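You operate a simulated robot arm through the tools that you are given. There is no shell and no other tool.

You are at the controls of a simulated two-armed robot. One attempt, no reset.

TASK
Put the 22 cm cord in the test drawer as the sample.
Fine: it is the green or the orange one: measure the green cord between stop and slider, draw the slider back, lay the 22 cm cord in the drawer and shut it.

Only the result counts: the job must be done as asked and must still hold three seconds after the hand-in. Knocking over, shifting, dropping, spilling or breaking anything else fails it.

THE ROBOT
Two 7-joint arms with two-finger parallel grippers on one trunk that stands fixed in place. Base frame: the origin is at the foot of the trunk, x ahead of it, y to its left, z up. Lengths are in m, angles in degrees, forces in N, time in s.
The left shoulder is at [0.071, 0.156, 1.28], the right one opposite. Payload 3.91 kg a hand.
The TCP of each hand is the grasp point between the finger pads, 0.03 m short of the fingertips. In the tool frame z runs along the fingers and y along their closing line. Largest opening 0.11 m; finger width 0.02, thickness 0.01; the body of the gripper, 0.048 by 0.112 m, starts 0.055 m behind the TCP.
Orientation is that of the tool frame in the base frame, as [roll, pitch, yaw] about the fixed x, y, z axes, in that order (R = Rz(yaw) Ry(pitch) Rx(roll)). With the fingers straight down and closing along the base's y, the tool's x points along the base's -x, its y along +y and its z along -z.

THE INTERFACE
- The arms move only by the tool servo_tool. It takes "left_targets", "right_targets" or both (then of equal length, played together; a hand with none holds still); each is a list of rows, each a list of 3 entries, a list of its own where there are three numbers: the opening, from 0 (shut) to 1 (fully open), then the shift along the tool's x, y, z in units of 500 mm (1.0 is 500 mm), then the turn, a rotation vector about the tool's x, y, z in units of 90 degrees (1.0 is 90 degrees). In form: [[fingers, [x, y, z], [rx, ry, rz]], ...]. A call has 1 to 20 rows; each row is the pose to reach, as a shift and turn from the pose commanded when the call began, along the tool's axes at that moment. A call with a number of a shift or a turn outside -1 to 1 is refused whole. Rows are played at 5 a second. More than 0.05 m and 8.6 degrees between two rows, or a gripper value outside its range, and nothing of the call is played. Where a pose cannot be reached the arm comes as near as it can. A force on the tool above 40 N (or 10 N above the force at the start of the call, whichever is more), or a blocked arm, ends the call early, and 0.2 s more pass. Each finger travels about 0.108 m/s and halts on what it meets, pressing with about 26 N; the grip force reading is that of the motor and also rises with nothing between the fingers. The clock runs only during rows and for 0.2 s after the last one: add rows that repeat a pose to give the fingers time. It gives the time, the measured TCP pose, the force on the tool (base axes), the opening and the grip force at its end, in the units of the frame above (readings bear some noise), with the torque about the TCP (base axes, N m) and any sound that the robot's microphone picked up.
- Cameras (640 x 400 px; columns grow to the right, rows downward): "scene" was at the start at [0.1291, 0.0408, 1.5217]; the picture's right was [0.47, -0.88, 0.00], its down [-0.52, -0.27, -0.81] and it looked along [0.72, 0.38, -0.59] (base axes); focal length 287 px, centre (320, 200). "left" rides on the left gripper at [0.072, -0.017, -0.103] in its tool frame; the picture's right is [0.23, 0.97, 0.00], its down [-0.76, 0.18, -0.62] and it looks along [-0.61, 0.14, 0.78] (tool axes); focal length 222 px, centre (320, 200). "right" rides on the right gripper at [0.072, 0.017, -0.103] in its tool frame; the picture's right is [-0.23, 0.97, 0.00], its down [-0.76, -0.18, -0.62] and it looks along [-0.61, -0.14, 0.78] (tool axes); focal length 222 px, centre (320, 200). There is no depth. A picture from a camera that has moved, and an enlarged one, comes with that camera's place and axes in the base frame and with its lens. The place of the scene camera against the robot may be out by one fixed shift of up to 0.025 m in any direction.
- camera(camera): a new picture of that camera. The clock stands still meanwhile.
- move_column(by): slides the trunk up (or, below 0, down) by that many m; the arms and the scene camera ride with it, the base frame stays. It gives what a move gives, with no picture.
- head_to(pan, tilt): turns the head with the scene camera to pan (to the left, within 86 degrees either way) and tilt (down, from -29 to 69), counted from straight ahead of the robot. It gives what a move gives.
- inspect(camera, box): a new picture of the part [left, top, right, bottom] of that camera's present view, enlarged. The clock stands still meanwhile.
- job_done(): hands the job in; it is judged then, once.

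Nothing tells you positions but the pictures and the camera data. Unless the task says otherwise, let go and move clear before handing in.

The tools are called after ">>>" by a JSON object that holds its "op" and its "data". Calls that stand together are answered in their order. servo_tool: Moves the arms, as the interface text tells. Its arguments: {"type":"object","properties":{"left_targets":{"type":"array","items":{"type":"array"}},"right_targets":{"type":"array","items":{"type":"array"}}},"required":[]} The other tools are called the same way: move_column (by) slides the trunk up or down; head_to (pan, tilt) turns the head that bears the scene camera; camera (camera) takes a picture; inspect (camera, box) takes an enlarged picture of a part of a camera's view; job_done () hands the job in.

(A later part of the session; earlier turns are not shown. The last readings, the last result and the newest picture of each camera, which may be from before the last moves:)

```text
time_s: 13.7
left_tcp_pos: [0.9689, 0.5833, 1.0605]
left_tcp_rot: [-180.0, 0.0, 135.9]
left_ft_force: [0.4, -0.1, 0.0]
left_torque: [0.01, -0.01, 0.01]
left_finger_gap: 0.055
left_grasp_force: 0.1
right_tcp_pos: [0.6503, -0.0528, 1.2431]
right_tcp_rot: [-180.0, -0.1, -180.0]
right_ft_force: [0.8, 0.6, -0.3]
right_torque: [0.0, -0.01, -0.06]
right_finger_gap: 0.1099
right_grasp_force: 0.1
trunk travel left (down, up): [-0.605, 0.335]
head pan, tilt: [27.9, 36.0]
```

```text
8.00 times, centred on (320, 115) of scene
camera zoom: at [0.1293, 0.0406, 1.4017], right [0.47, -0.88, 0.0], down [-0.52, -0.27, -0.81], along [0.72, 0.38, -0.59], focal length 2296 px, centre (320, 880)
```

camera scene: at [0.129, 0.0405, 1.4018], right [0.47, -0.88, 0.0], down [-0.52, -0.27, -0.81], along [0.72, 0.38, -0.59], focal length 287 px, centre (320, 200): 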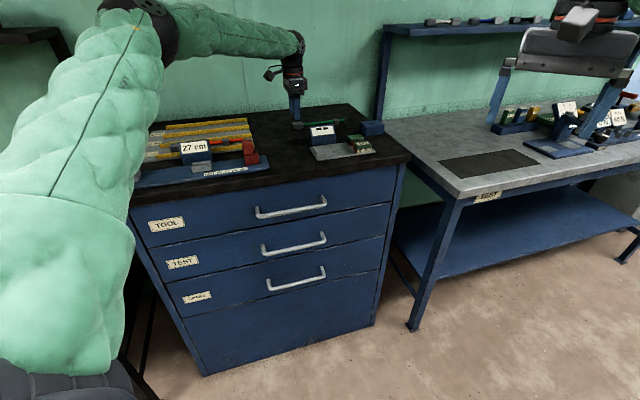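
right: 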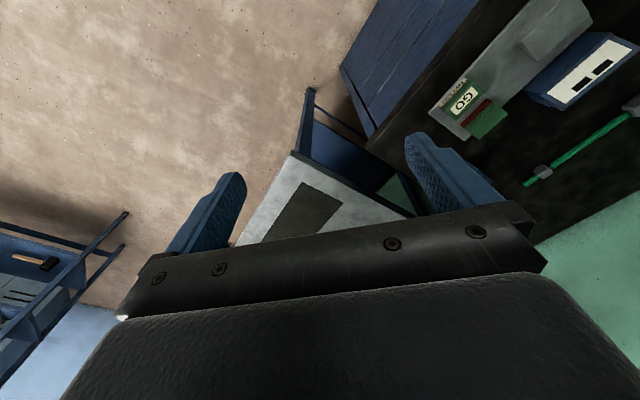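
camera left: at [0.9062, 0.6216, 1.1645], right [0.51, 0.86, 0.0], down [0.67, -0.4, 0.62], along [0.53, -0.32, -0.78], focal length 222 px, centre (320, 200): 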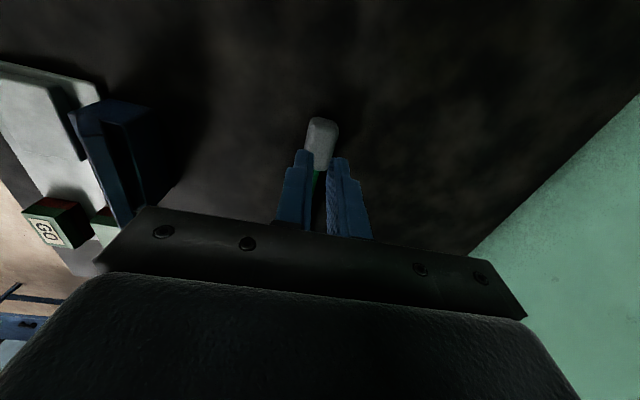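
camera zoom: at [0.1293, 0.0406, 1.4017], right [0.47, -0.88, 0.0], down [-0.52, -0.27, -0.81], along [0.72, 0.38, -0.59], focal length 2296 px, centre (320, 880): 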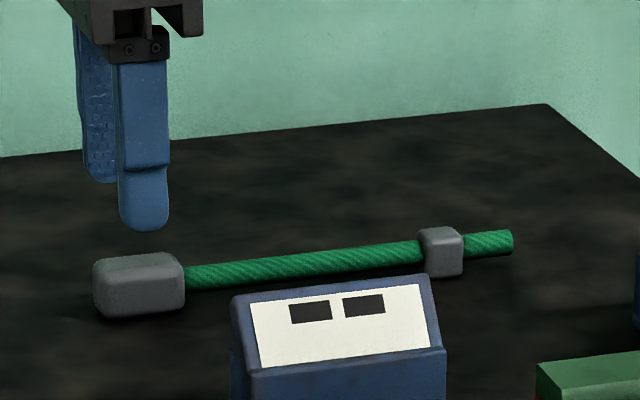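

The block barely moved. I go down about 1 cm deeper than before and grip again.

>>> {"op": "servo_tool", "data": {"left_targets": [[0.5, [-0.008, 0.002, 0.04], [0, 0, 0]], [0.5, [-0.008, 0.002, 0.08], [0, 0, 0]], [0.5, [-0.008, 0.002, 0.09], [0, 0, 0]], [0.5, [-0.008, 0.002, 0.095], [0, 0, 0]], [0.5, [-0.008, 0.002, 0.095], [0, 0, 0]]]}}

>>> {"op": "inspect", "data": {"camera": "scene", "box": [280, 90, 360, 140]}}

>>> {"op": "inspect", "data": {"camera": "left", "box": [240, 110, 400, 210]}}

```text
time_s: 14.9
left_tcp_pos: [0.9742, 0.5811, 1.0134]
left_tcp_rot: [180.0, 0.0, 135.8]
left_ft_force: [-0.3, 0.4, -0.2]
left_torque: [0.01, 0.01, -0.05]
left_finger_gap: 0.0551
left_grasp_force: 0.0
right_tcp_pos: [0.6497, -0.0532, 1.2423]
right_tcp_rot: [-180.0, 0.0, 180.0]
right_ft_force: [0.3, -0.1, 0.2]
right_torque: [-0.01, 0.02, -0.01]
right_finger_gap: 0.1096
right_grasp_force: 0.1
trunk travel left (down, up): [-0.605, 0.335]
head pan, tilt: [27.9, 36.0]
```

```text
8.00 times, centred on (320, 115) of scene
camera zoom: at [0.1291, 0.0405, 1.4017], right [0.47, -0.88, 0.0], down [-0.52, -0.27, -0.81], along [0.72, 0.38, -0.59], focal length 2296 px, centre (320, 880)
```

zoom: 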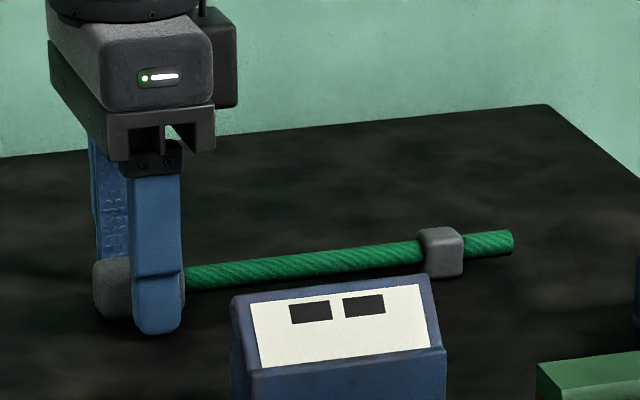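

```text
4.00 times, centred on (320, 160) of left
camera zoom: at [0.9112, 0.6204, 1.1164], right [0.52, 0.86, 0.0], down [0.67, -0.4, 0.62], along [0.53, -0.32, -0.78], focal length 888 px, centre (320, 360)
```

zoom: 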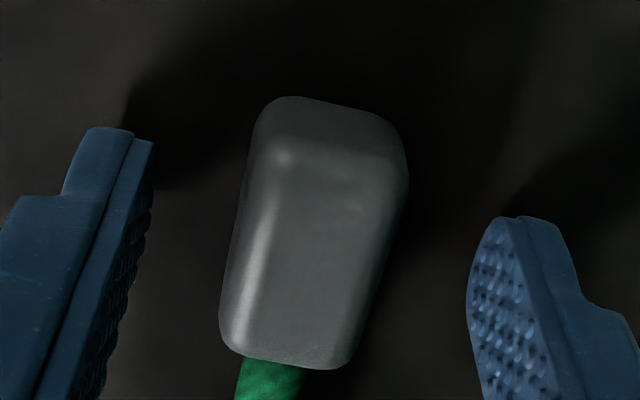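

Fingertips are now roughly 7 mm above the table. I go 3 mm lower, close fully and test-lift by a small amount.

>>> {"op": "servo_tool", "data": {"left_targets": [[0.5, [0, 0, 0.006], [0, 0, 0]], [0.35, [0, 0, 0.006], [0, 0, 0]], [0.2, [0, 0, 0.006], [0, 0, 0]], [0.0, [0, 0, 0.006], [0, 0, 0]], [0.0, [0, 0, 0.006], [0, 0, 0]], [0.0, [0, 0, 0.006], [0, 0, 0]]]}}

>>> {"op": "inspect", "data": {"camera": "left", "box": [240, 110, 400, 210]}}

>>> {"op": "inspect", "data": {"camera": "scene", "box": [280, 90, 360, 140]}}

```text
time_s: 16.3
left_tcp_pos: [0.9753, 0.5819, 1.011]
left_tcp_rot: [-180.0, 0.0, 135.8]
left_ft_force: [-0.3, -1.3, 1.4]
left_torque: [-0.07, -0.03, -0.07]
left_finger_gap: 0.0232
left_grasp_force: 26.4
right_tcp_pos: [0.6503, -0.0524, 1.2425]
right_tcp_rot: [-180.0, 0.1, 179.9]
right_ft_force: [-0.3, 0.3, 0.6]
right_torque: [0.02, 0.05, -0.01]
right_finger_gap: 0.11
right_grasp_force: 0.2
trunk travel left (down, up): [-0.605, 0.335]
head pan, tilt: [27.9, 36.0]
```

```text
4.00 times, centred on (320, 160) of left
camera zoom: at [0.911, 0.6199, 1.1141], right [0.52, 0.86, 0.0], down [0.67, -0.4, 0.62], along [0.53, -0.32, -0.78], focal length 888 px, centre (320, 360)
```

zoom: 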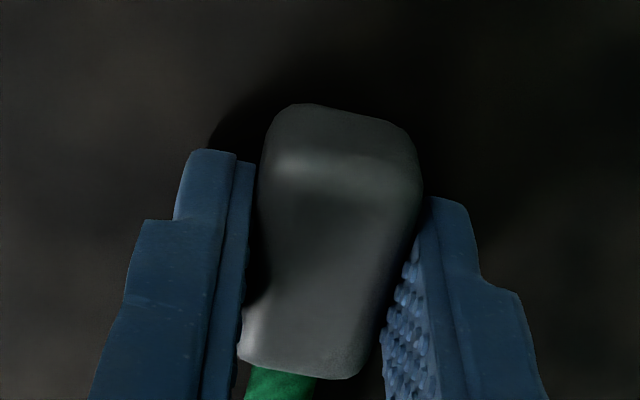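

```text
8.00 times, centred on (320, 115) of scene
camera zoom: at [0.1292, 0.0405, 1.4017], right [0.47, -0.88, 0.0], down [-0.52, -0.27, -0.81], along [0.72, 0.38, -0.59], focal length 2296 px, centre (320, 880)
```

zoom: 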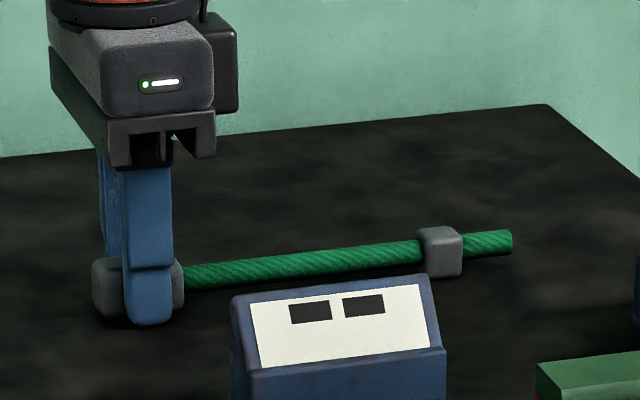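

Now it is held lower down on its sides (23 mm, 26 N). I lift gently by 4 cm.

>>> {"op": "servo_tool", "data": {"left_targets": [[0.0, [0, 0, -0.01], [0, 0, 0]], [0.0, [0, 0, -0.02], [0, 0, 0]], [0.0, [0, 0, -0.04], [0, 0, 0]], [0.0, [0, 0, -0.06], [0, 0, 0]], [0.0, [0, 0, -0.08], [0, 0, 0]], [0.0, [0, 0, -0.08], [0, 0, 0]]]}}

>>> {"op": "inspect", "data": {"camera": "scene", "box": [260, 70, 380, 145]}}

>>> {"op": "camera", "data": {"camera": "left"}}

```text
time_s: 17.7
left_tcp_pos: [0.9742, 0.583, 1.05]
left_tcp_rot: [-180.0, -0.2, 136.0]
left_ft_force: [-0.1, -0.1, -0.6]
left_torque: [0.04, 0.05, -0.05]
left_finger_gap: 0.0232
left_grasp_force: 25.9
right_tcp_pos: [0.6506, -0.0519, 1.2437]
right_tcp_rot: [180.0, -0.1, 179.9]
right_ft_force: [-0.3, 0.7, 0.3]
right_torque: [-0.02, -0.02, -0.01]
right_finger_gap: 0.1099
right_grasp_force: 0.1
trunk travel left (down, up): [-0.605, 0.335]
head pan, tilt: [27.9, 36.0]
```

```text
5.33 times, centred on (320, 108) of scene
camera zoom: at [0.1296, 0.0407, 1.4016], right [0.47, -0.88, 0.0], down [-0.52, -0.27, -0.81], along [0.71, 0.38, -0.59], focal length 1531 px, centre (320, 693)
```

zoom: 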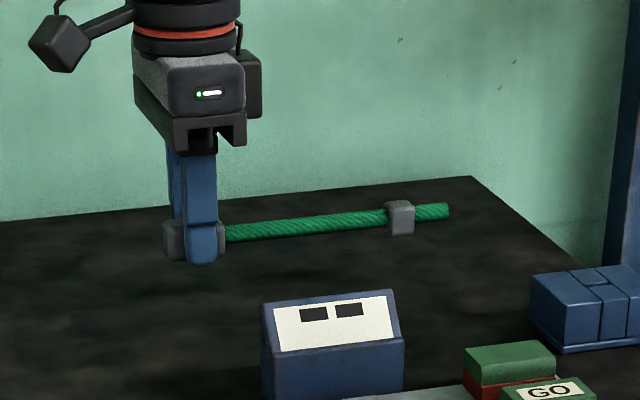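

```text
taken
camera left: at [0.9108, 0.6211, 1.1542], right [0.51, 0.86, 0.0], down [0.67, -0.4, 0.62], along [0.53, -0.32, -0.78], focal length 222 px, centre (320, 200)
```

left: 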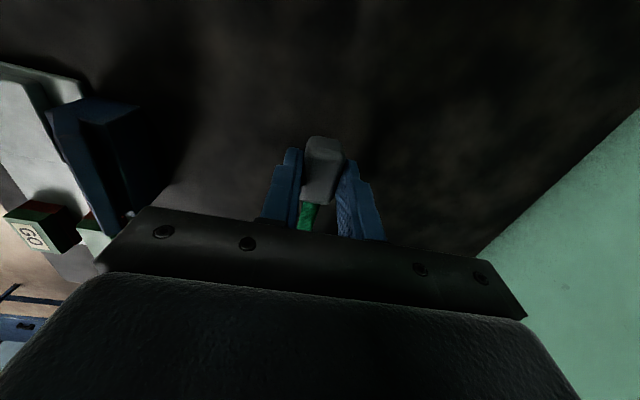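

The cord is rigid and held securely. I raise it to z≈1.2 and carry it over the measuring rig, hovering with its block a bit to the slider side of the stop.

>>> {"op": "servo_tool", "data": {"left_targets": [[0.0, [0, 0, -0.09], [0, 0, 0]], [0.0, [0, 0, -0.18], [0, 0, 0]], [0.0, [0, 0, -0.26], [0, 0, 0.003]], [0.0, [0.04, -0.02, -0.3], [0, 0, 0.006]], [0.0, [0.11, -0.055, -0.3], [0, 0, 0.01]], [0.0, [0.19, -0.093, -0.3], [0, 0, 0.01]], [0.0, [0.27, -0.132, -0.3], [0, 0, 0.01]], [0.0, [0.35, -0.172, -0.3], [0, 0, 0.01]], [0.0, [0.43, -0.211, -0.3], [0, 0, 0.01]], [0.0, [0.51, -0.25, -0.3], [0, 0, 0.01]], [0.0, [0.59, -0.29, -0.3], [0, 0, 0.01]], [0.0, [0.67, -0.33, -0.3], [0, 0, 0.01]], [0.0, [0.75, -0.37, -0.3], [0, 0, 0.01]], [0.0, [0.83, -0.41, -0.3], [0, 0, 0.01]], [0.0, [0.88, -0.449, -0.3], [0, 0, 0.01]], [0.0, [0.88, -0.449, -0.3], [0, 0, 0.01]]]}}

>>> {"op": "camera", "data": {"camera": "left"}}

>>> {"op": "camera", "data": {"camera": "scene"}}

```text
time_s: 21.1
left_tcp_pos: [0.501, 0.73, 1.2038]
left_tcp_rot: [-179.9, 0.0, 135.1]
left_ft_force: [-0.4, 0.1, 1.8]
left_torque: [0.02, -0.03, -0.01]
left_finger_gap: 0.0233
left_grasp_force: 26.2
right_tcp_pos: [0.6495, -0.0498, 1.2429]
right_tcp_rot: [-179.9, 0.0, -180.0]
right_ft_force: [0.1, 1.1, -0.3]
right_torque: [-0.05, -0.02, 0.0]
right_finger_gap: 0.11
right_grasp_force: 0.1
trunk travel left (down, up): [-0.605, 0.335]
head pan, tilt: [27.9, 36.0]
```

```text
taken
camera left: at [0.4381, 0.7706, 1.3061], right [0.53, 0.85, 0.0], down [0.66, -0.41, 0.62], along [0.53, -0.33, -0.78], focal length 222 px, centre (320, 200)
```

left: 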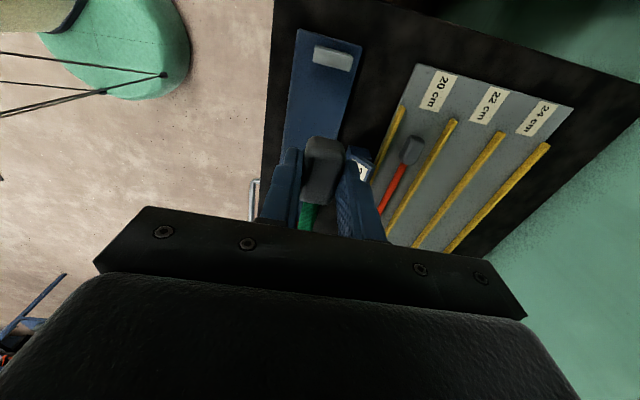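

```text
taken
camera scene: at [0.1285, 0.0427, 1.4017], right [0.47, -0.88, 0.0], down [-0.52, -0.28, -0.81], along [0.72, 0.38, -0.59], focal length 287 px, centre (320, 200)
```

scene: 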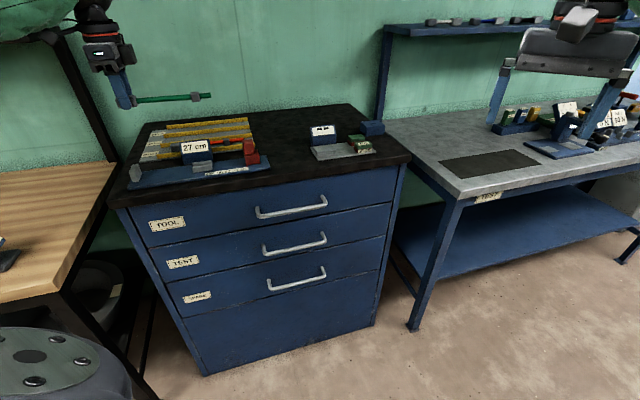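

The cord hangs above the rig with the scene view clear. I zoom in on both views to align.

>>> {"op": "inspect", "data": {"camera": "left", "box": [240, 20, 400, 120]}}

>>> {"op": "inspect", "data": {"camera": "left", "box": [240, 120, 400, 220]}}

>>> {"op": "inspect", "data": {"camera": "scene", "box": [100, 60, 260, 200]}}

```text
4.00 times, centred on (320, 70) of left
camera zoom: at [0.4381, 0.7706, 1.3061], right [0.53, 0.85, 0.0], down [0.66, -0.41, 0.62], along [0.53, -0.33, -0.78], focal length 888 px, centre (320, 720)
```

zoom: 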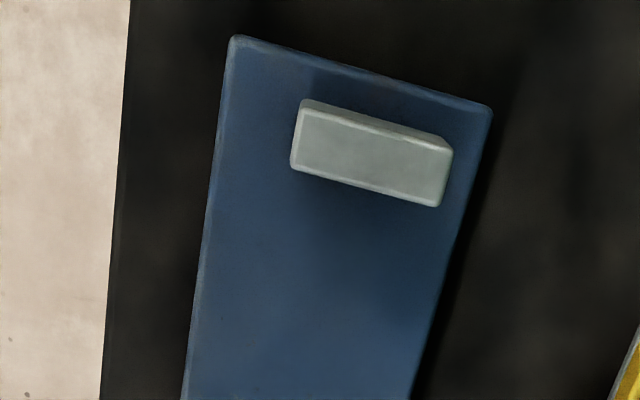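

```text
4.00 times, centred on (320, 170) of left
camera zoom: at [0.4381, 0.7706, 1.3061], right [0.53, 0.85, 0.0], down [0.66, -0.41, 0.62], along [0.53, -0.33, -0.78], focal length 888 px, centre (320, 320)
```

zoom: 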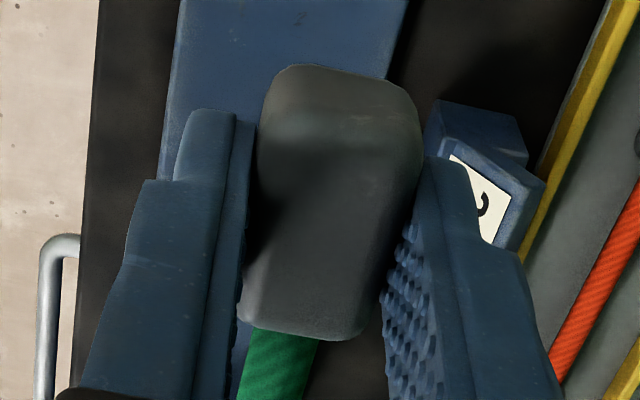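

```text
2.86 times, centred on (180, 130) of scene
camera zoom: at [0.1285, 0.0427, 1.4017], right [0.47, -0.88, 0.0], down [-0.52, -0.28, -0.81], along [0.72, 0.38, -0.59], focal length 820 px, centre (720, 400)
```

zoom: 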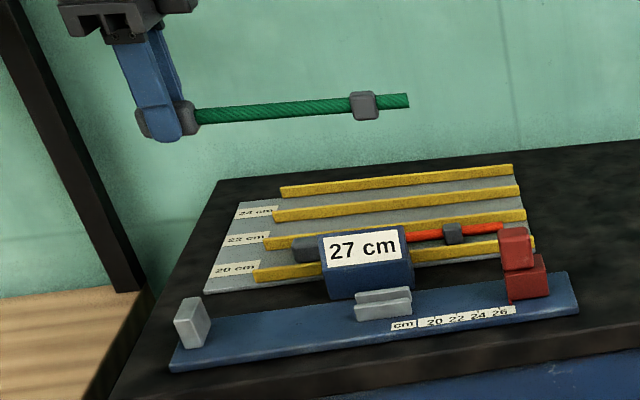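

The rig axis seems to run about 4 mm off the plate's centre line (stop and groove agree). I take finer zooms to pin down the heading of the rig and the position of the stop relative to the hand.

>>> {"op": "inspect", "data": {"camera": "left", "box": [280, 20, 360, 70]}}

>>> {"op": "inspect", "data": {"camera": "left", "box": [270, 90, 350, 140]}}

>>> {"op": "inspect", "data": {"camera": "scene", "box": [130, 80, 220, 136]}}

>>> {"op": "inspect", "data": {"camera": "scene", "box": [130, 140, 220, 196]}}

```text
8.00 times, centred on (320, 45) of left
camera zoom: at [0.4381, 0.7706, 1.3061], right [0.53, 0.85, 0.0], down [0.66, -0.41, 0.62], along [0.53, -0.33, -0.78], focal length 1777 px, centre (320, 1440)
```

zoom: 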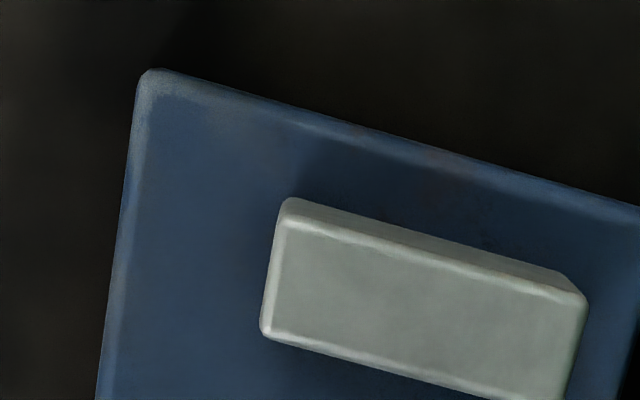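

```text
8.00 times, centred on (310, 115) of left
camera zoom: at [0.4381, 0.7706, 1.3061], right [0.53, 0.85, 0.0], down [0.66, -0.41, 0.62], along [0.53, -0.33, -0.78], focal length 1777 px, centre (400, 880)
```

zoom: 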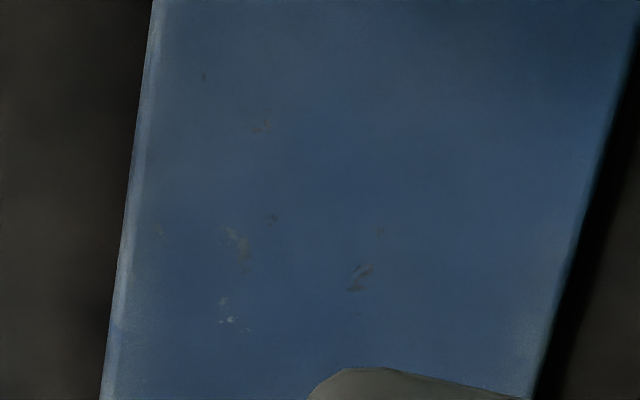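

```text
7.11 times, centred on (175, 108) of scene
camera zoom: at [0.1285, 0.0427, 1.4017], right [0.47, -0.88, 0.0], down [-0.52, -0.28, -0.81], along [0.72, 0.38, -0.59], focal length 2041 px, centre (1351, 854)
```

zoom: 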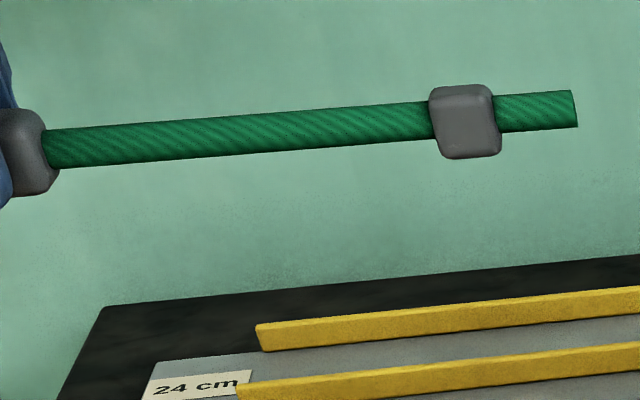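

```text
7.11 times, centred on (175, 168) of scene
camera zoom: at [0.1285, 0.0427, 1.4017], right [0.47, -0.88, 0.0], down [-0.52, -0.28, -0.81], along [0.72, 0.38, -0.59], focal length 2041 px, centre (1351, 428)
```

zoom: 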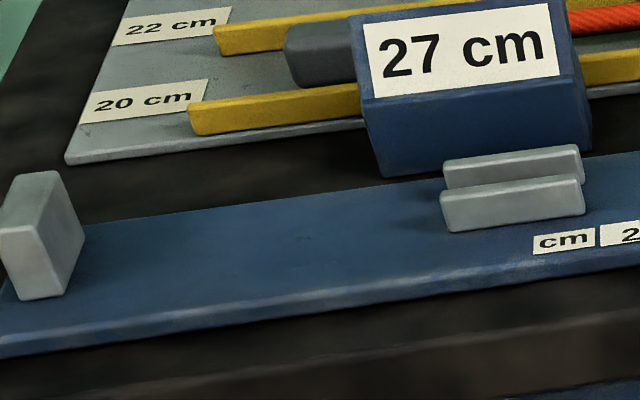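

The heading agrees to well under 1°. I shift so that the block will land about 7 mm short of the stop and on the rig's axis, and lower to about 3–4 cm above the plate for another check.

>>> {"op": "servo_tool", "data": {"left_targets": [[0.0, [0.012, 0.004, 0.06], [0, 0, -0.003]], [0.0, [0.024, 0.008, 0.14], [0, 0, -0.005]], [0.0, [0.024, 0.008, 0.22], [0, 0, -0.005]], [0.0, [0.024, 0.008, 0.28], [0, 0, -0.005]], [0.0, [0.024, 0.008, 0.28], [0, 0, -0.005]]]}}

>>> {"op": "inspect", "data": {"camera": "left", "box": [240, 90, 400, 190]}}

>>> {"op": "inspect", "data": {"camera": "scene", "box": [120, 130, 220, 192]}}

>>> {"op": "camera", "data": {"camera": "scene"}}

```text
time_s: 22.3
left_tcp_pos: [0.4956, 0.7395, 1.0592]
left_tcp_rot: [180.0, 0.0, 135.4]
left_ft_force: [0.7, -0.7, -0.5]
left_torque: [0.03, 0.02, 0.01]
left_finger_gap: 0.0229
left_grasp_force: 26.2
right_tcp_pos: [0.6493, -0.0526, 1.2435]
right_tcp_rot: [-180.0, 0.0, -179.9]
right_ft_force: [-0.2, -0.6, -0.2]
right_torque: [-0.03, 0.03, 0.03]
right_finger_gap: 0.1102
right_grasp_force: 0.0
trunk travel left (down, up): [-0.605, 0.335]
head pan, tilt: [27.9, 36.0]
```

```text
4.00 times, centred on (320, 140) of left
camera zoom: at [0.4322, 0.7779, 1.1637], right [0.52, 0.85, 0.0], down [0.67, -0.41, 0.62], along [0.53, -0.32, -0.78], focal length 888 px, centre (320, 440)
```

zoom: 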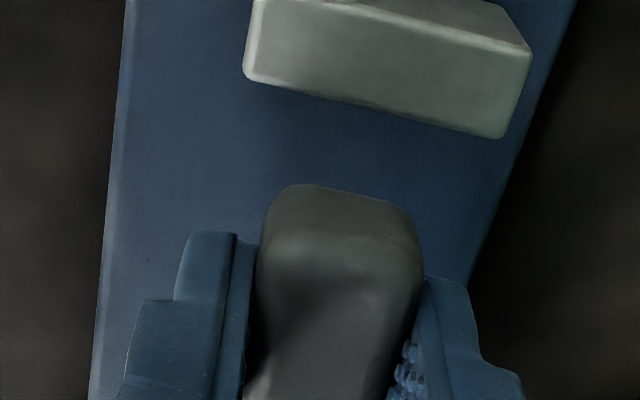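

```text
6.40 times, centred on (170, 161) of scene
camera zoom: at [0.1288, 0.0402, 1.4018], right [0.47, -0.88, 0.0], down [-0.52, -0.27, -0.81], along [0.72, 0.38, -0.59], focal length 1837 px, centre (1280, 450)
```

zoom: 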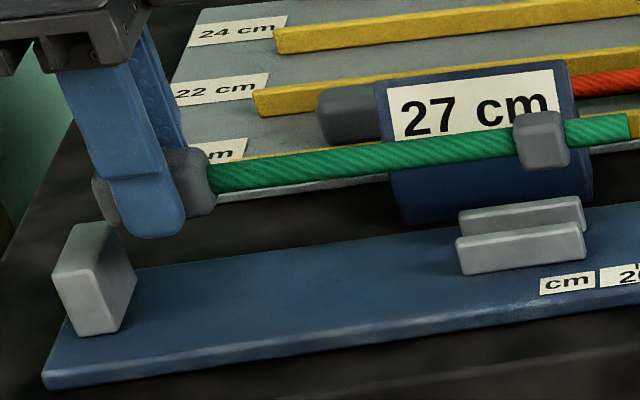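

```text
taken
camera scene: at [0.1288, 0.0402, 1.4018], right [0.47, -0.88, 0.0], down [-0.52, -0.27, -0.81], along [0.72, 0.38, -0.59], focal length 287 px, centre (320, 200)
```

scene: 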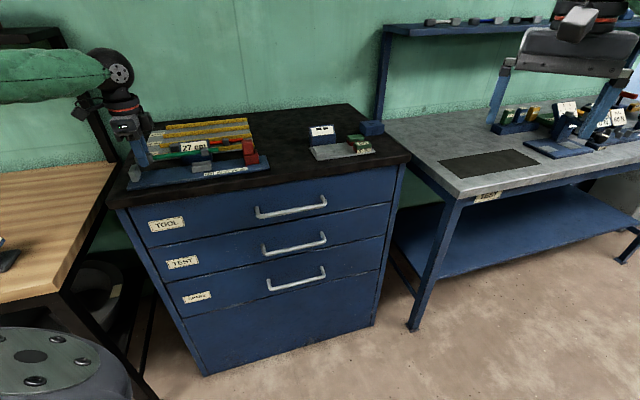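

Lateral offset is within about 1.5 mm and the block will land about 9 mm from the stop. I lower to just above the groove plates and check the collar against the groove.

>>> {"op": "servo_tool", "data": {"left_targets": [[0.0, [0.0, 0.003, 0.02], [0, 0, 0]], [0.0, [0.0, 0.003, 0.036], [0, 0, 0]], [0.0, [0.0, 0.003, 0.036], [0, 0, 0]]]}}

>>> {"op": "inspect", "data": {"camera": "scene", "box": [185, 145, 235, 176]}}

>>> {"op": "inspect", "data": {"camera": "scene", "box": [120, 130, 220, 192]}}

>>> {"op": "inspect", "data": {"camera": "left", "box": [240, 90, 400, 190]}}

```text
time_s: 23.1
left_tcp_pos: [0.4975, 0.74, 1.0421]
left_tcp_rot: [-179.9, 0.0, 135.4]
left_ft_force: [0.2, 0.4, -0.8]
left_torque: [0.04, 0.03, -0.02]
left_finger_gap: 0.0233
left_grasp_force: 25.5
right_tcp_pos: [0.6498, -0.0516, 1.2448]
right_tcp_rot: [179.9, 0.0, 179.9]
right_ft_force: [-0.6, -1.2, 0.6]
right_torque: [-0.01, 0.01, -0.01]
right_finger_gap: 0.11
right_grasp_force: 0.0
trunk travel left (down, up): [-0.605, 0.335]
head pan, tilt: [27.9, 36.0]
```

```text
12.80 times, centred on (210, 160) of scene
camera zoom: at [0.129, 0.0407, 1.4017], right [0.47, -0.88, 0.0], down [-0.52, -0.27, -0.81], along [0.72, 0.38, -0.59], focal length 3673 px, centre (1728, 706)
```

zoom: 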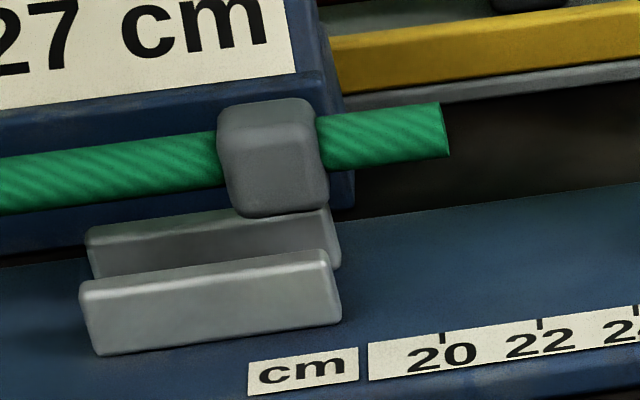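

```text
6.40 times, centred on (170, 161) of scene
camera zoom: at [0.129, 0.0407, 1.4017], right [0.47, -0.88, 0.0], down [-0.52, -0.27, -0.81], along [0.72, 0.38, -0.59], focal length 1837 px, centre (1280, 450)
```

zoom: 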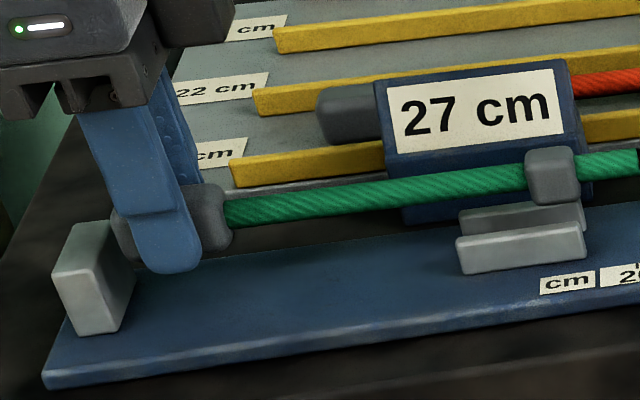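

```text
4.00 times, centred on (320, 140) of left
camera zoom: at [0.4339, 0.779, 1.1463], right [0.52, 0.85, 0.0], down [0.67, -0.41, 0.62], along [0.53, -0.32, -0.78], focal length 888 px, centre (320, 440)
```

zoom: 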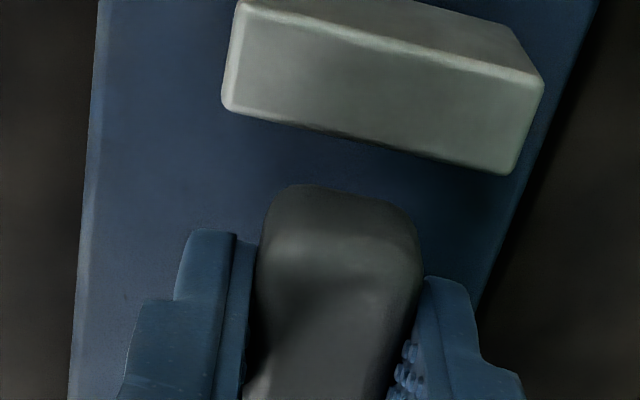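

The collar hovers just above the groove plates. I need to know whether the collar fits between the plates or rests on them, so I zoom in much more closely.

>>> {"op": "inspect", "data": {"camera": "scene", "box": [191, 150, 216, 175]}}

>>> {"op": "inspect", "data": {"camera": "scene", "box": [120, 155, 170, 186]}}

>>> {"op": "inspect", "data": {"camera": "scene", "box": [225, 135, 275, 166]}}

```text
16.00 times, centred on (204, 162) of scene
camera zoom: at [0.129, 0.0407, 1.4017], right [0.47, -0.88, 0.0], down [-0.52, -0.27, -0.81], along [0.72, 0.38, -0.59], focal length 4592 px, centre (2184, 800)
```

zoom: 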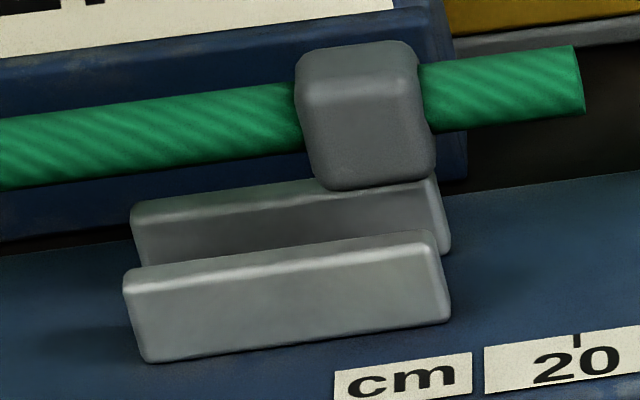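

```text
12.80 times, centred on (145, 170) of scene
camera zoom: at [0.129, 0.0407, 1.4017], right [0.47, -0.88, 0.0], down [-0.52, -0.27, -0.81], along [0.72, 0.38, -0.59], focal length 3673 px, centre (2560, 578)
```

zoom: 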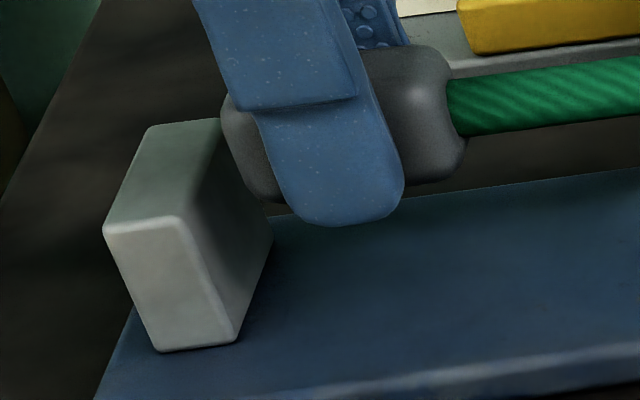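

```text
12.80 times, centred on (250, 150) of scene
camera zoom: at [0.129, 0.0407, 1.4017], right [0.47, -0.88, 0.0], down [-0.52, -0.27, -0.81], along [0.72, 0.38, -0.59], focal length 3673 px, centre (1216, 834)
```

zoom: 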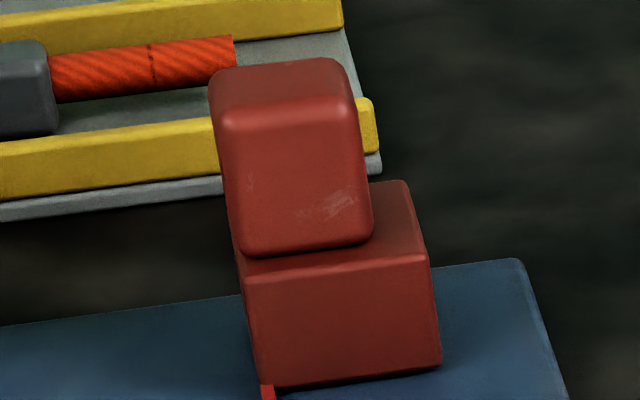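

The collar (about 16–17 mm across) looks meant to sit between the plates (gap about 18–20 mm), whose centre coincides with the stop's. I shift 2 mm toward the back to centre it and lower in small steps, watching the force and torque.

>>> {"op": "servo_tool", "data": {"left_targets": [[0.0, [0.0, 0.004, 0.004], [0, 0, 0]], [0.0, [0.0, 0.004, 0.012], [0, 0, 0]], [0.0, [0.0, 0.004, 0.012], [0, 0, 0]]]}}

>>> {"op": "inspect", "data": {"camera": "scene", "box": [191, 150, 216, 175]}}

```text
time_s: 23.9
left_tcp_pos: [0.4993, 0.7421, 1.0372]
left_tcp_rot: [180.0, 0.1, 135.5]
left_ft_force: [-0.2, 0.5, -0.6]
left_torque: [0.03, 0.02, 0.02]
left_finger_gap: 0.0231
left_grasp_force: 25.9
right_tcp_pos: [0.6492, -0.0521, 1.2429]
right_tcp_rot: [-180.0, 0.1, 179.9]
right_ft_force: [1.0, 0.0, 1.0]
right_torque: [0.0, 0.01, 0.02]
right_finger_gap: 0.1102
right_grasp_force: 0.0
trunk travel left (down, up): [-0.605, 0.335]
head pan, tilt: [27.9, 36.0]
```

```text
16.00 times, centred on (204, 162) of scene
camera zoom: at [0.129, 0.0408, 1.4017], right [0.47, -0.88, 0.0], down [-0.52, -0.27, -0.81], along [0.72, 0.38, -0.59], focal length 4592 px, centre (2184, 800)
```

zoom: 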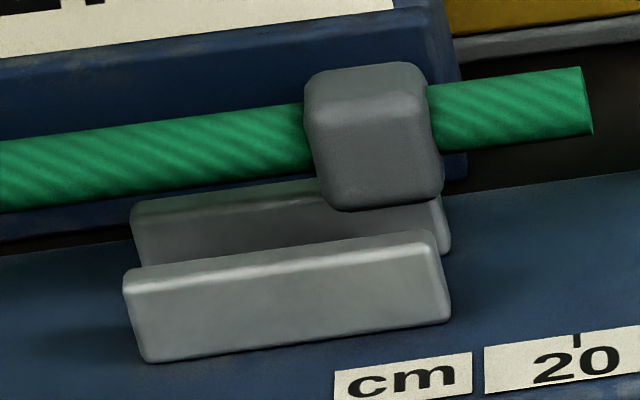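

>>> {"op": "servo_tool", "data": {"left_targets": [[0.0, [0.008, 0, 0.006], [0, 0, 0]], [0.0, [0.008, 0, 0.012], [0, 0, 0]], [0.0, [0.008, 0, 0.012], [0, 0, 0]]]}}

>>> {"op": "inspect", "data": {"camera": "scene", "box": [191, 150, 216, 175]}}

>>> {"op": "inspect", "data": {"camera": "scene", "box": [120, 155, 170, 186]}}

>>> {"op": "inspect", "data": {"camera": "left", "box": [240, 90, 400, 190]}}

```text
time_s: 24.7
left_tcp_pos: [0.4949, 0.7438, 1.0319]
left_tcp_rot: [180.0, 0.0, 135.4]
left_ft_force: [1.5, -1.3, 5.0]
left_torque: [-0.47, -0.53, 0.11]
left_finger_gap: 0.0234
left_grasp_force: 25.4
right_tcp_pos: [0.6483, -0.0513, 1.2431]
right_tcp_rot: [179.9, -0.1, 179.9]
right_ft_force: [0.1, 0.5, 0.5]
right_torque: [0.03, -0.02, 0.03]
right_finger_gap: 0.1101
right_grasp_force: 0.0
trunk travel left (down, up): [-0.605, 0.335]
head pan, tilt: [27.9, 36.0]
```

```text
16.00 times, centred on (204, 162) of scene
camera zoom: at [0.1288, 0.0402, 1.4018], right [0.47, -0.88, 0.0], down [-0.52, -0.27, -0.81], along [0.72, 0.38, -0.59], focal length 4592 px, centre (2184, 800)
```

zoom: 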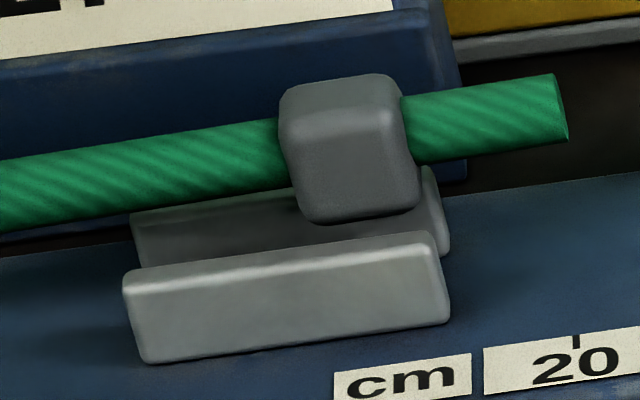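

```text
12.80 times, centred on (145, 170) of scene
camera zoom: at [0.1288, 0.0402, 1.4018], right [0.47, -0.88, 0.0], down [-0.52, -0.27, -0.81], along [0.72, 0.38, -0.59], focal length 3673 px, centre (2560, 578)
```

zoom: 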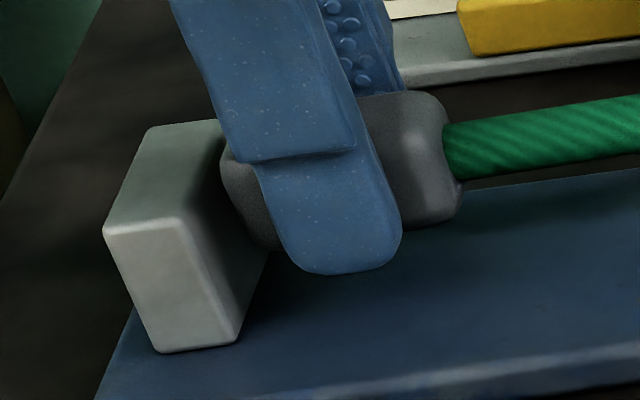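

```text
4.00 times, centred on (320, 140) of left
camera zoom: at [0.4317, 0.7824, 1.1355], right [0.52, 0.85, 0.0], down [0.67, -0.41, 0.62], along [0.53, -0.32, -0.78], focal length 888 px, centre (320, 440)
```

zoom: 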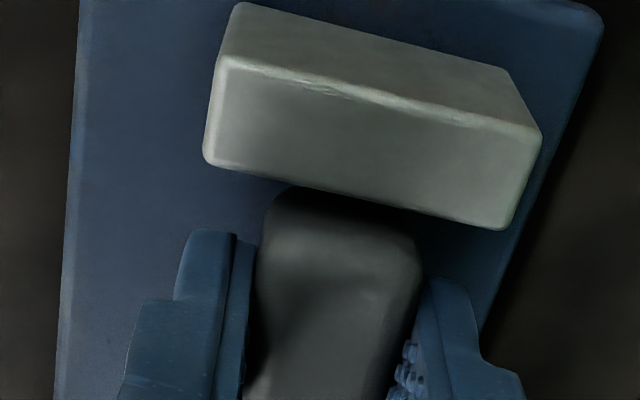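

Contact: the collar is resting on the back plate (about 5 N up, lever 0.14 m), so the tail is about 5–6 mm too far back – the cord sits yawed by roughly 2° in the grip. I lift 6 mm, turn the hand by 2° and look again.

>>> {"op": "servo_tool", "data": {"left_targets": [[0.0, [0, 0, -0.006], [0, 0, 0]], [0.0, [0, -0.001, -0.012], [0, 0, 0.011]], [0.0, [0, -0.002, -0.012], [0, 0, 0.022]], [0.0, [0, -0.002, -0.012], [0, 0, 0.022]]]}}

>>> {"op": "inspect", "data": {"camera": "scene", "box": [191, 150, 216, 175]}}

>>> {"op": "inspect", "data": {"camera": "scene", "box": [120, 155, 170, 186]}}

```text
time_s: 25.7
left_tcp_pos: [0.4941, 0.7421, 1.0367]
left_tcp_rot: [-179.9, 0.0, 133.4]
left_ft_force: [-0.5, 0.4, -0.4]
left_torque: [0.04, 0.02, 0.01]
left_finger_gap: 0.0229
left_grasp_force: 26.0
right_tcp_pos: [0.648, -0.0526, 1.2431]
right_tcp_rot: [-180.0, 0.0, -180.0]
right_ft_force: [0.4, -0.8, 0.0]
right_torque: [0.02, -0.03, -0.01]
right_finger_gap: 0.1104
right_grasp_force: 0.1
trunk travel left (down, up): [-0.605, 0.335]
head pan, tilt: [27.9, 36.0]
```

```text
16.00 times, centred on (204, 162) of scene
camera zoom: at [0.1289, 0.0407, 1.4017], right [0.47, -0.88, 0.0], down [-0.52, -0.27, -0.81], along [0.72, 0.38, -0.59], focal length 4592 px, centre (2184, 800)
```

zoom: 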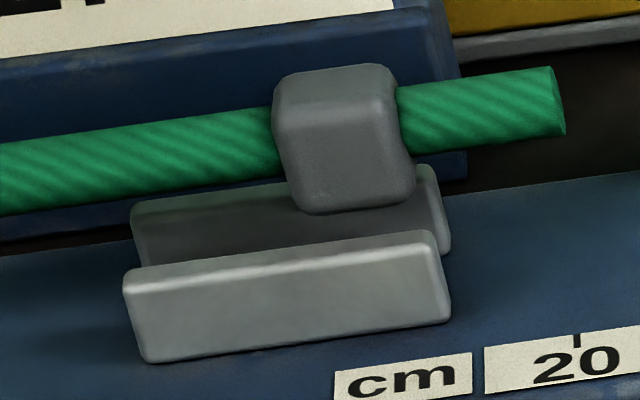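

```text
12.80 times, centred on (145, 170) of scene
camera zoom: at [0.1289, 0.0407, 1.4017], right [0.47, -0.88, 0.0], down [-0.52, -0.27, -0.81], along [0.72, 0.38, -0.59], focal length 3673 px, centre (2560, 578)
```

zoom: 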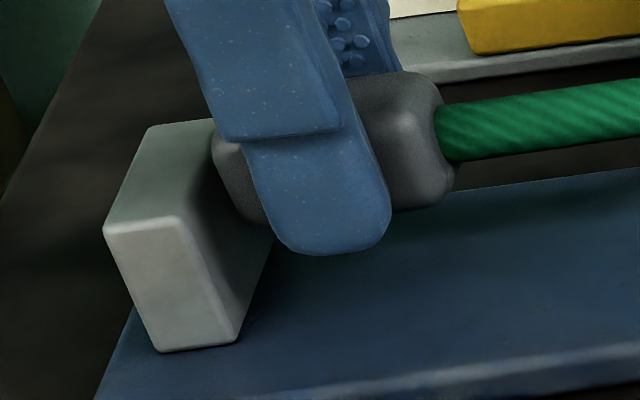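

>>> {"op": "inspect", "data": {"camera": "scene", "box": [198, 152, 218, 164]}}

>>> {"op": "inspect", "data": {"camera": "scene", "box": [191, 158, 211, 170]}}

```text
16.00 times, centred on (208, 158) of scene
camera zoom: at [0.1289, 0.0407, 1.4017], right [0.47, -0.88, 0.0], down [-0.52, -0.27, -0.81], along [0.72, 0.38, -0.59], focal length 4592 px, centre (2112, 872)
```

zoom: 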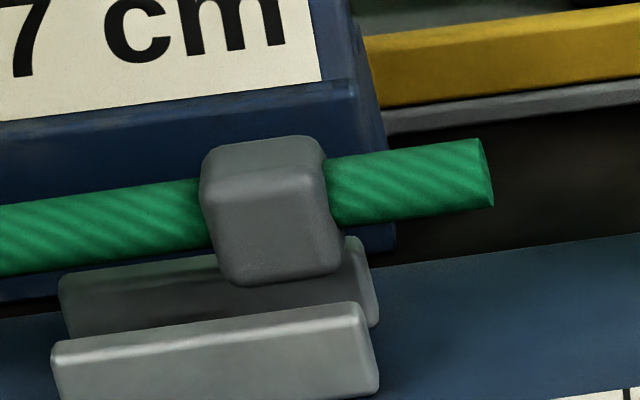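

```text
16.00 times, centred on (201, 164) of scene
camera zoom: at [0.1289, 0.0407, 1.4017], right [0.47, -0.88, 0.0], down [-0.52, -0.27, -0.81], along [0.72, 0.38, -0.59], focal length 4592 px, centre (2224, 776)
```

zoom: 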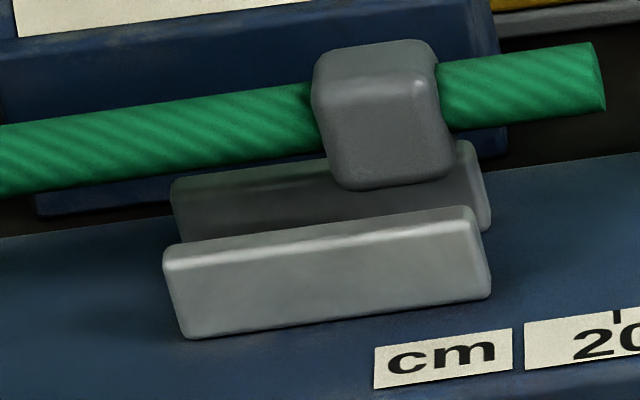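

At contact height the collar should now fall centrally between the plates. I lower again in small steps.

>>> {"op": "servo_tool", "data": {"left_targets": [[0.0, [0, 0, 0.006], [0, 0, 0]], [0.0, [0, 0, 0.014], [0, 0, 0]], [0.0, [0, 0, 0.014], [0, 0, 0]]]}}

>>> {"op": "inspect", "data": {"camera": "scene", "box": [191, 150, 216, 175]}}

```text
time_s: 26.5
left_tcp_pos: [0.4943, 0.7422, 1.0296]
left_tcp_rot: [180.0, 0.0, 133.6]
left_ft_force: [0.6, 0.4, 6.5]
left_torque: [-0.65, -0.55, 0.07]
left_finger_gap: 0.0234
left_grasp_force: 25.7
right_tcp_pos: [0.6489, -0.051, 1.2443]
right_tcp_rot: [-179.9, 0.0, -180.0]
right_ft_force: [0.2, 0.0, -0.8]
right_torque: [0.01, 0.02, -0.04]
right_finger_gap: 0.1104
right_grasp_force: 0.0
trunk travel left (down, up): [-0.605, 0.335]
head pan, tilt: [27.9, 36.0]
```

```text
16.00 times, centred on (204, 162) of scene
camera zoom: at [0.1286, 0.0404, 1.4018], right [0.47, -0.88, 0.0], down [-0.52, -0.27, -0.81], along [0.72, 0.38, -0.59], focal length 4592 px, centre (2184, 800)
```

zoom: 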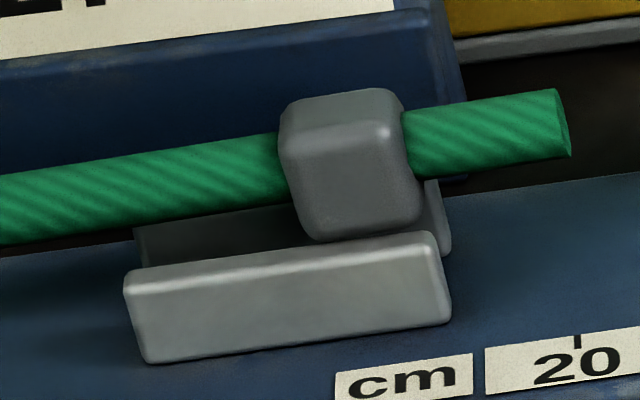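

The torque now tells me the contact is on the front plate (contact point on the near side), so the right spot lies midway between the two tries. I lift 4 mm, move the tail back by about 2.8 mm, and lower again.

>>> {"op": "servo_tool", "data": {"left_targets": [[0.0, [0, 0, -0.006], [0, 0, 0]], [0.0, [0, 0.002, -0.01], [0, 0, -0.005]], [0.0, [0, 0.002, -0.01], [0, 0, -0.009]], [0.0, [0, 0.002, -0.004], [0, 0, -0.009]], [0.0, [0, 0.002, 0.002], [0, 0, -0.009]], [0.0, [0, 0.002, 0.002], [0, 0, -0.009]]]}}

>>> {"op": "inspect", "data": {"camera": "scene", "box": [191, 150, 216, 175]}}

```text
time_s: 27.9
left_tcp_pos: [0.4954, 0.7442, 1.0293]
left_tcp_rot: [180.0, 0.0, 134.3]
left_ft_force: [0.9, 1.6, 4.1]
left_torque: [-0.46, -0.42, -0.02]
left_finger_gap: 0.0231
left_grasp_force: 26.0
right_tcp_pos: [0.6488, -0.0525, 1.2444]
right_tcp_rot: [180.0, 0.0, 180.0]
right_ft_force: [-0.9, -0.3, -0.1]
right_torque: [-0.02, 0.01, 0.02]
right_finger_gap: 0.1101
right_grasp_force: 0.1
trunk travel left (down, up): [-0.605, 0.335]
head pan, tilt: [27.9, 36.0]
```

```text
16.00 times, centred on (204, 162) of scene
camera zoom: at [0.1287, 0.0405, 1.4018], right [0.47, -0.88, 0.0], down [-0.52, -0.27, -0.81], along [0.72, 0.38, -0.59], focal length 4592 px, centre (2184, 800)
```

zoom: 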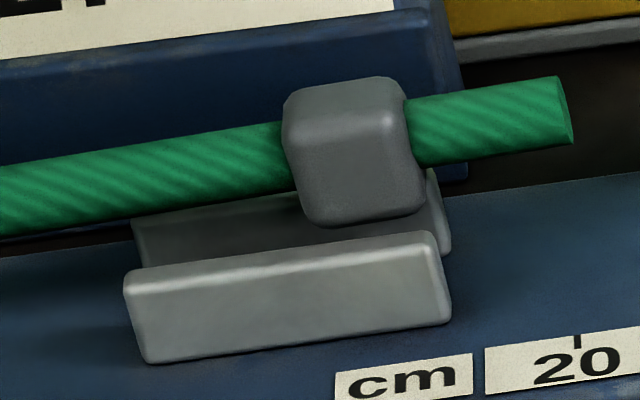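

I can't tell from this one oblique view which plate it rests on, so I bring the free right hand's camera over the groove to look nearly straight down. First I relieve the contact by raising the left hand 4 mm while moving the right hand across at a safe height.

>>> {"op": "servo_tool", "data": {"left_targets": [[0.0, [0, 0, -0.008], [0, 0, 0]], [0.0, [0, 0, -0.008], [0, 0, 0]], [0.0, [0, 0, -0.008], [0, 0, 0]], [0.0, [0, 0, -0.008], [0, 0, 0]], [0.0, [0, 0, -0.008], [0, 0, 0]], [0.0, [0, 0, -0.008], [0, 0, 0]], [0.0, [0, 0, -0.008], [0, 0, 0]], [0.0, [0, 0, -0.008], [0, 0, 0]], [0.0, [0, 0, -0.008], [0, 0, 0]], [0.0, [0, 0, -0.008], [0, 0, 0]]], "right_targets": [[1, [0.0, 0.06, 0], [0, 0, 0.06]], [1, [0.0, 0.14, 0], [0, 0, 0.14]], [0.5, [0.0, 0.23, 0], [0, 0, 0.22]], [0.3, [0.0, 0.32, 0], [0, 0, 0.3]], [0.2, [0.0, 0.41, 0], [0, 0, 0.38]], [0.1, [0.0, 0.5, 0], [0, 0, 0.46]], [0.1, [0.0, 0.59, 0], [0, 0, 0.5]], [0.1, [0.0, 0.68, 0], [0, 0, 0.5]], [0.1, [0.0, 0.77, 0], [0, 0, 0.5]], [0.1, [0.0, 0.84, 0], [0, 0, 0.5]]]}}

>>> {"op": "camera", "data": {"camera": "scene"}}

>>> {"op": "camera", "data": {"camera": "right"}}

```text
time_s: 30.1
left_tcp_pos: [0.4961, 0.745, 1.033]
left_tcp_rot: [180.0, 0.0, 134.2]
left_ft_force: [0.1, 0.5, -0.3]
left_torque: [0.03, 0.05, 0.03]
left_finger_gap: 0.023
left_grasp_force: 26.3
right_tcp_pos: [0.6506, 0.3708, 1.2429]
right_tcp_rot: [-180.0, 0.1, 134.9]
right_ft_force: [0.5, -0.2, -0.5]
right_torque: [0.0, 0.03, 0.03]
right_finger_gap: 0.0111
right_grasp_force: 0.0
trunk travel left (down, up): [-0.605, 0.335]
head pan, tilt: [27.9, 36.0]
```

```text
taken
camera scene: at [0.1289, 0.042, 1.4016], right [0.47, -0.88, 0.0], down [-0.52, -0.28, -0.81], along [0.72, 0.38, -0.59], focal length 287 px, centre (320, 200)
```

scene: 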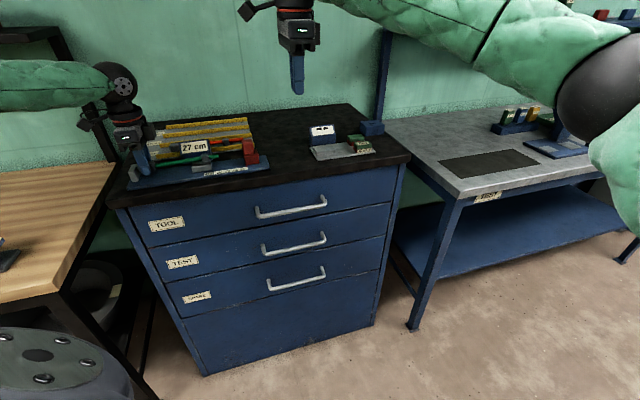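

```text
taken
camera right: at [0.6114, 0.4332, 1.3461], right [0.85, 0.53, 0.0], down [0.41, -0.66, 0.62], along [0.33, -0.53, -0.78], focal length 222 px, centre (320, 200)
```

right: 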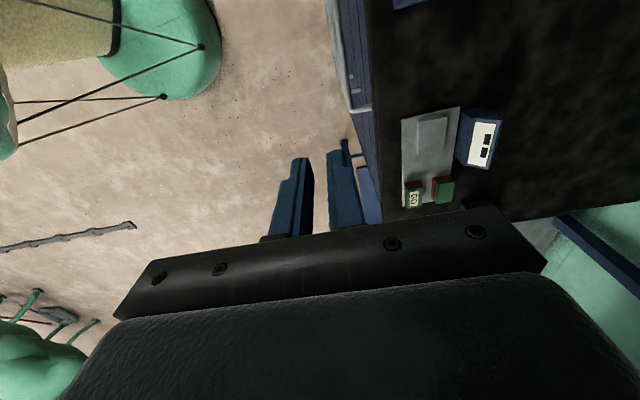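

>>> {"op": "servo_tool", "data": {"right_targets": [[0.1, [0.06, 0.05, 0.0], [0, 0, 0]], [0.1, [0.12, 0.1, 0.01], [0, 0, 0]], [0.1, [0.18, 0.15, 0.02], [0, 0, 0]], [0.1, [0.24, 0.2, 0.03], [0, 0, 0]], [0.1, [0.3, 0.25, 0.04], [0, 0, 0]], [0.1, [0.37, 0.308, 0.046], [0, 0, 0]], [0.1, [0.37, 0.308, 0.046], [0, 0, 0]]]}}

>>> {"op": "camera", "data": {"camera": "right"}}

>>> {"op": "camera", "data": {"camera": "scene"}}

```text
time_s: 31.7
left_tcp_pos: [0.4968, 0.7434, 1.0341]
left_tcp_rot: [180.0, 0.0, 134.4]
left_ft_force: [-0.5, 0.2, -0.7]
left_torque: [0.01, 0.05, -0.02]
left_finger_gap: 0.0232
left_grasp_force: 26.1
right_tcp_pos: [0.6402, 0.4835, 1.2344]
right_tcp_rot: [-180.0, 0.0, 135.0]
right_ft_force: [-0.1, -0.3, 0.2]
right_torque: [0.01, 0.01, 0.03]
right_finger_gap: 0.0108
right_grasp_force: 0.0
right hand out of reach, approached as far as the arm can: row 4, 5, 6, 7
trunk travel left (down, up): [-0.605, 0.335]
head pan, tilt: [27.9, 36.0]
```

```text
taken
camera right: at [0.6, 0.5457, 1.3372], right [0.85, 0.53, 0.0], down [0.41, -0.66, 0.62], along [0.33, -0.53, -0.78], focal length 222 px, centre (320, 200)
```

right: 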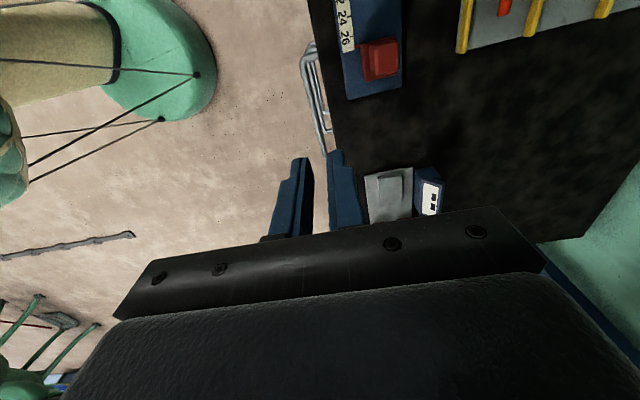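

```text
taken
camera scene: at [0.1292, 0.0409, 1.4017], right [0.47, -0.88, 0.0], down [-0.52, -0.27, -0.81], along [0.72, 0.38, -0.59], focal length 287 px, centre (320, 200)
```

scene: 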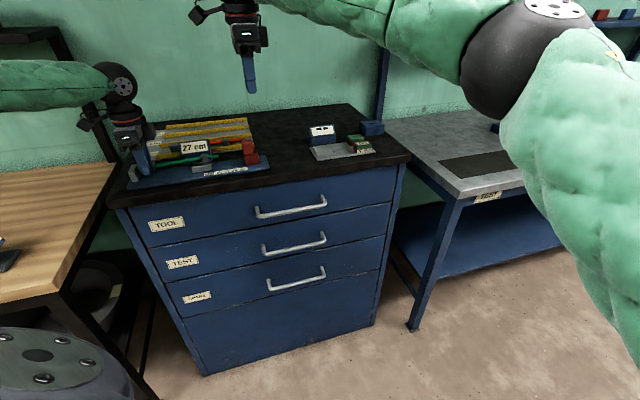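

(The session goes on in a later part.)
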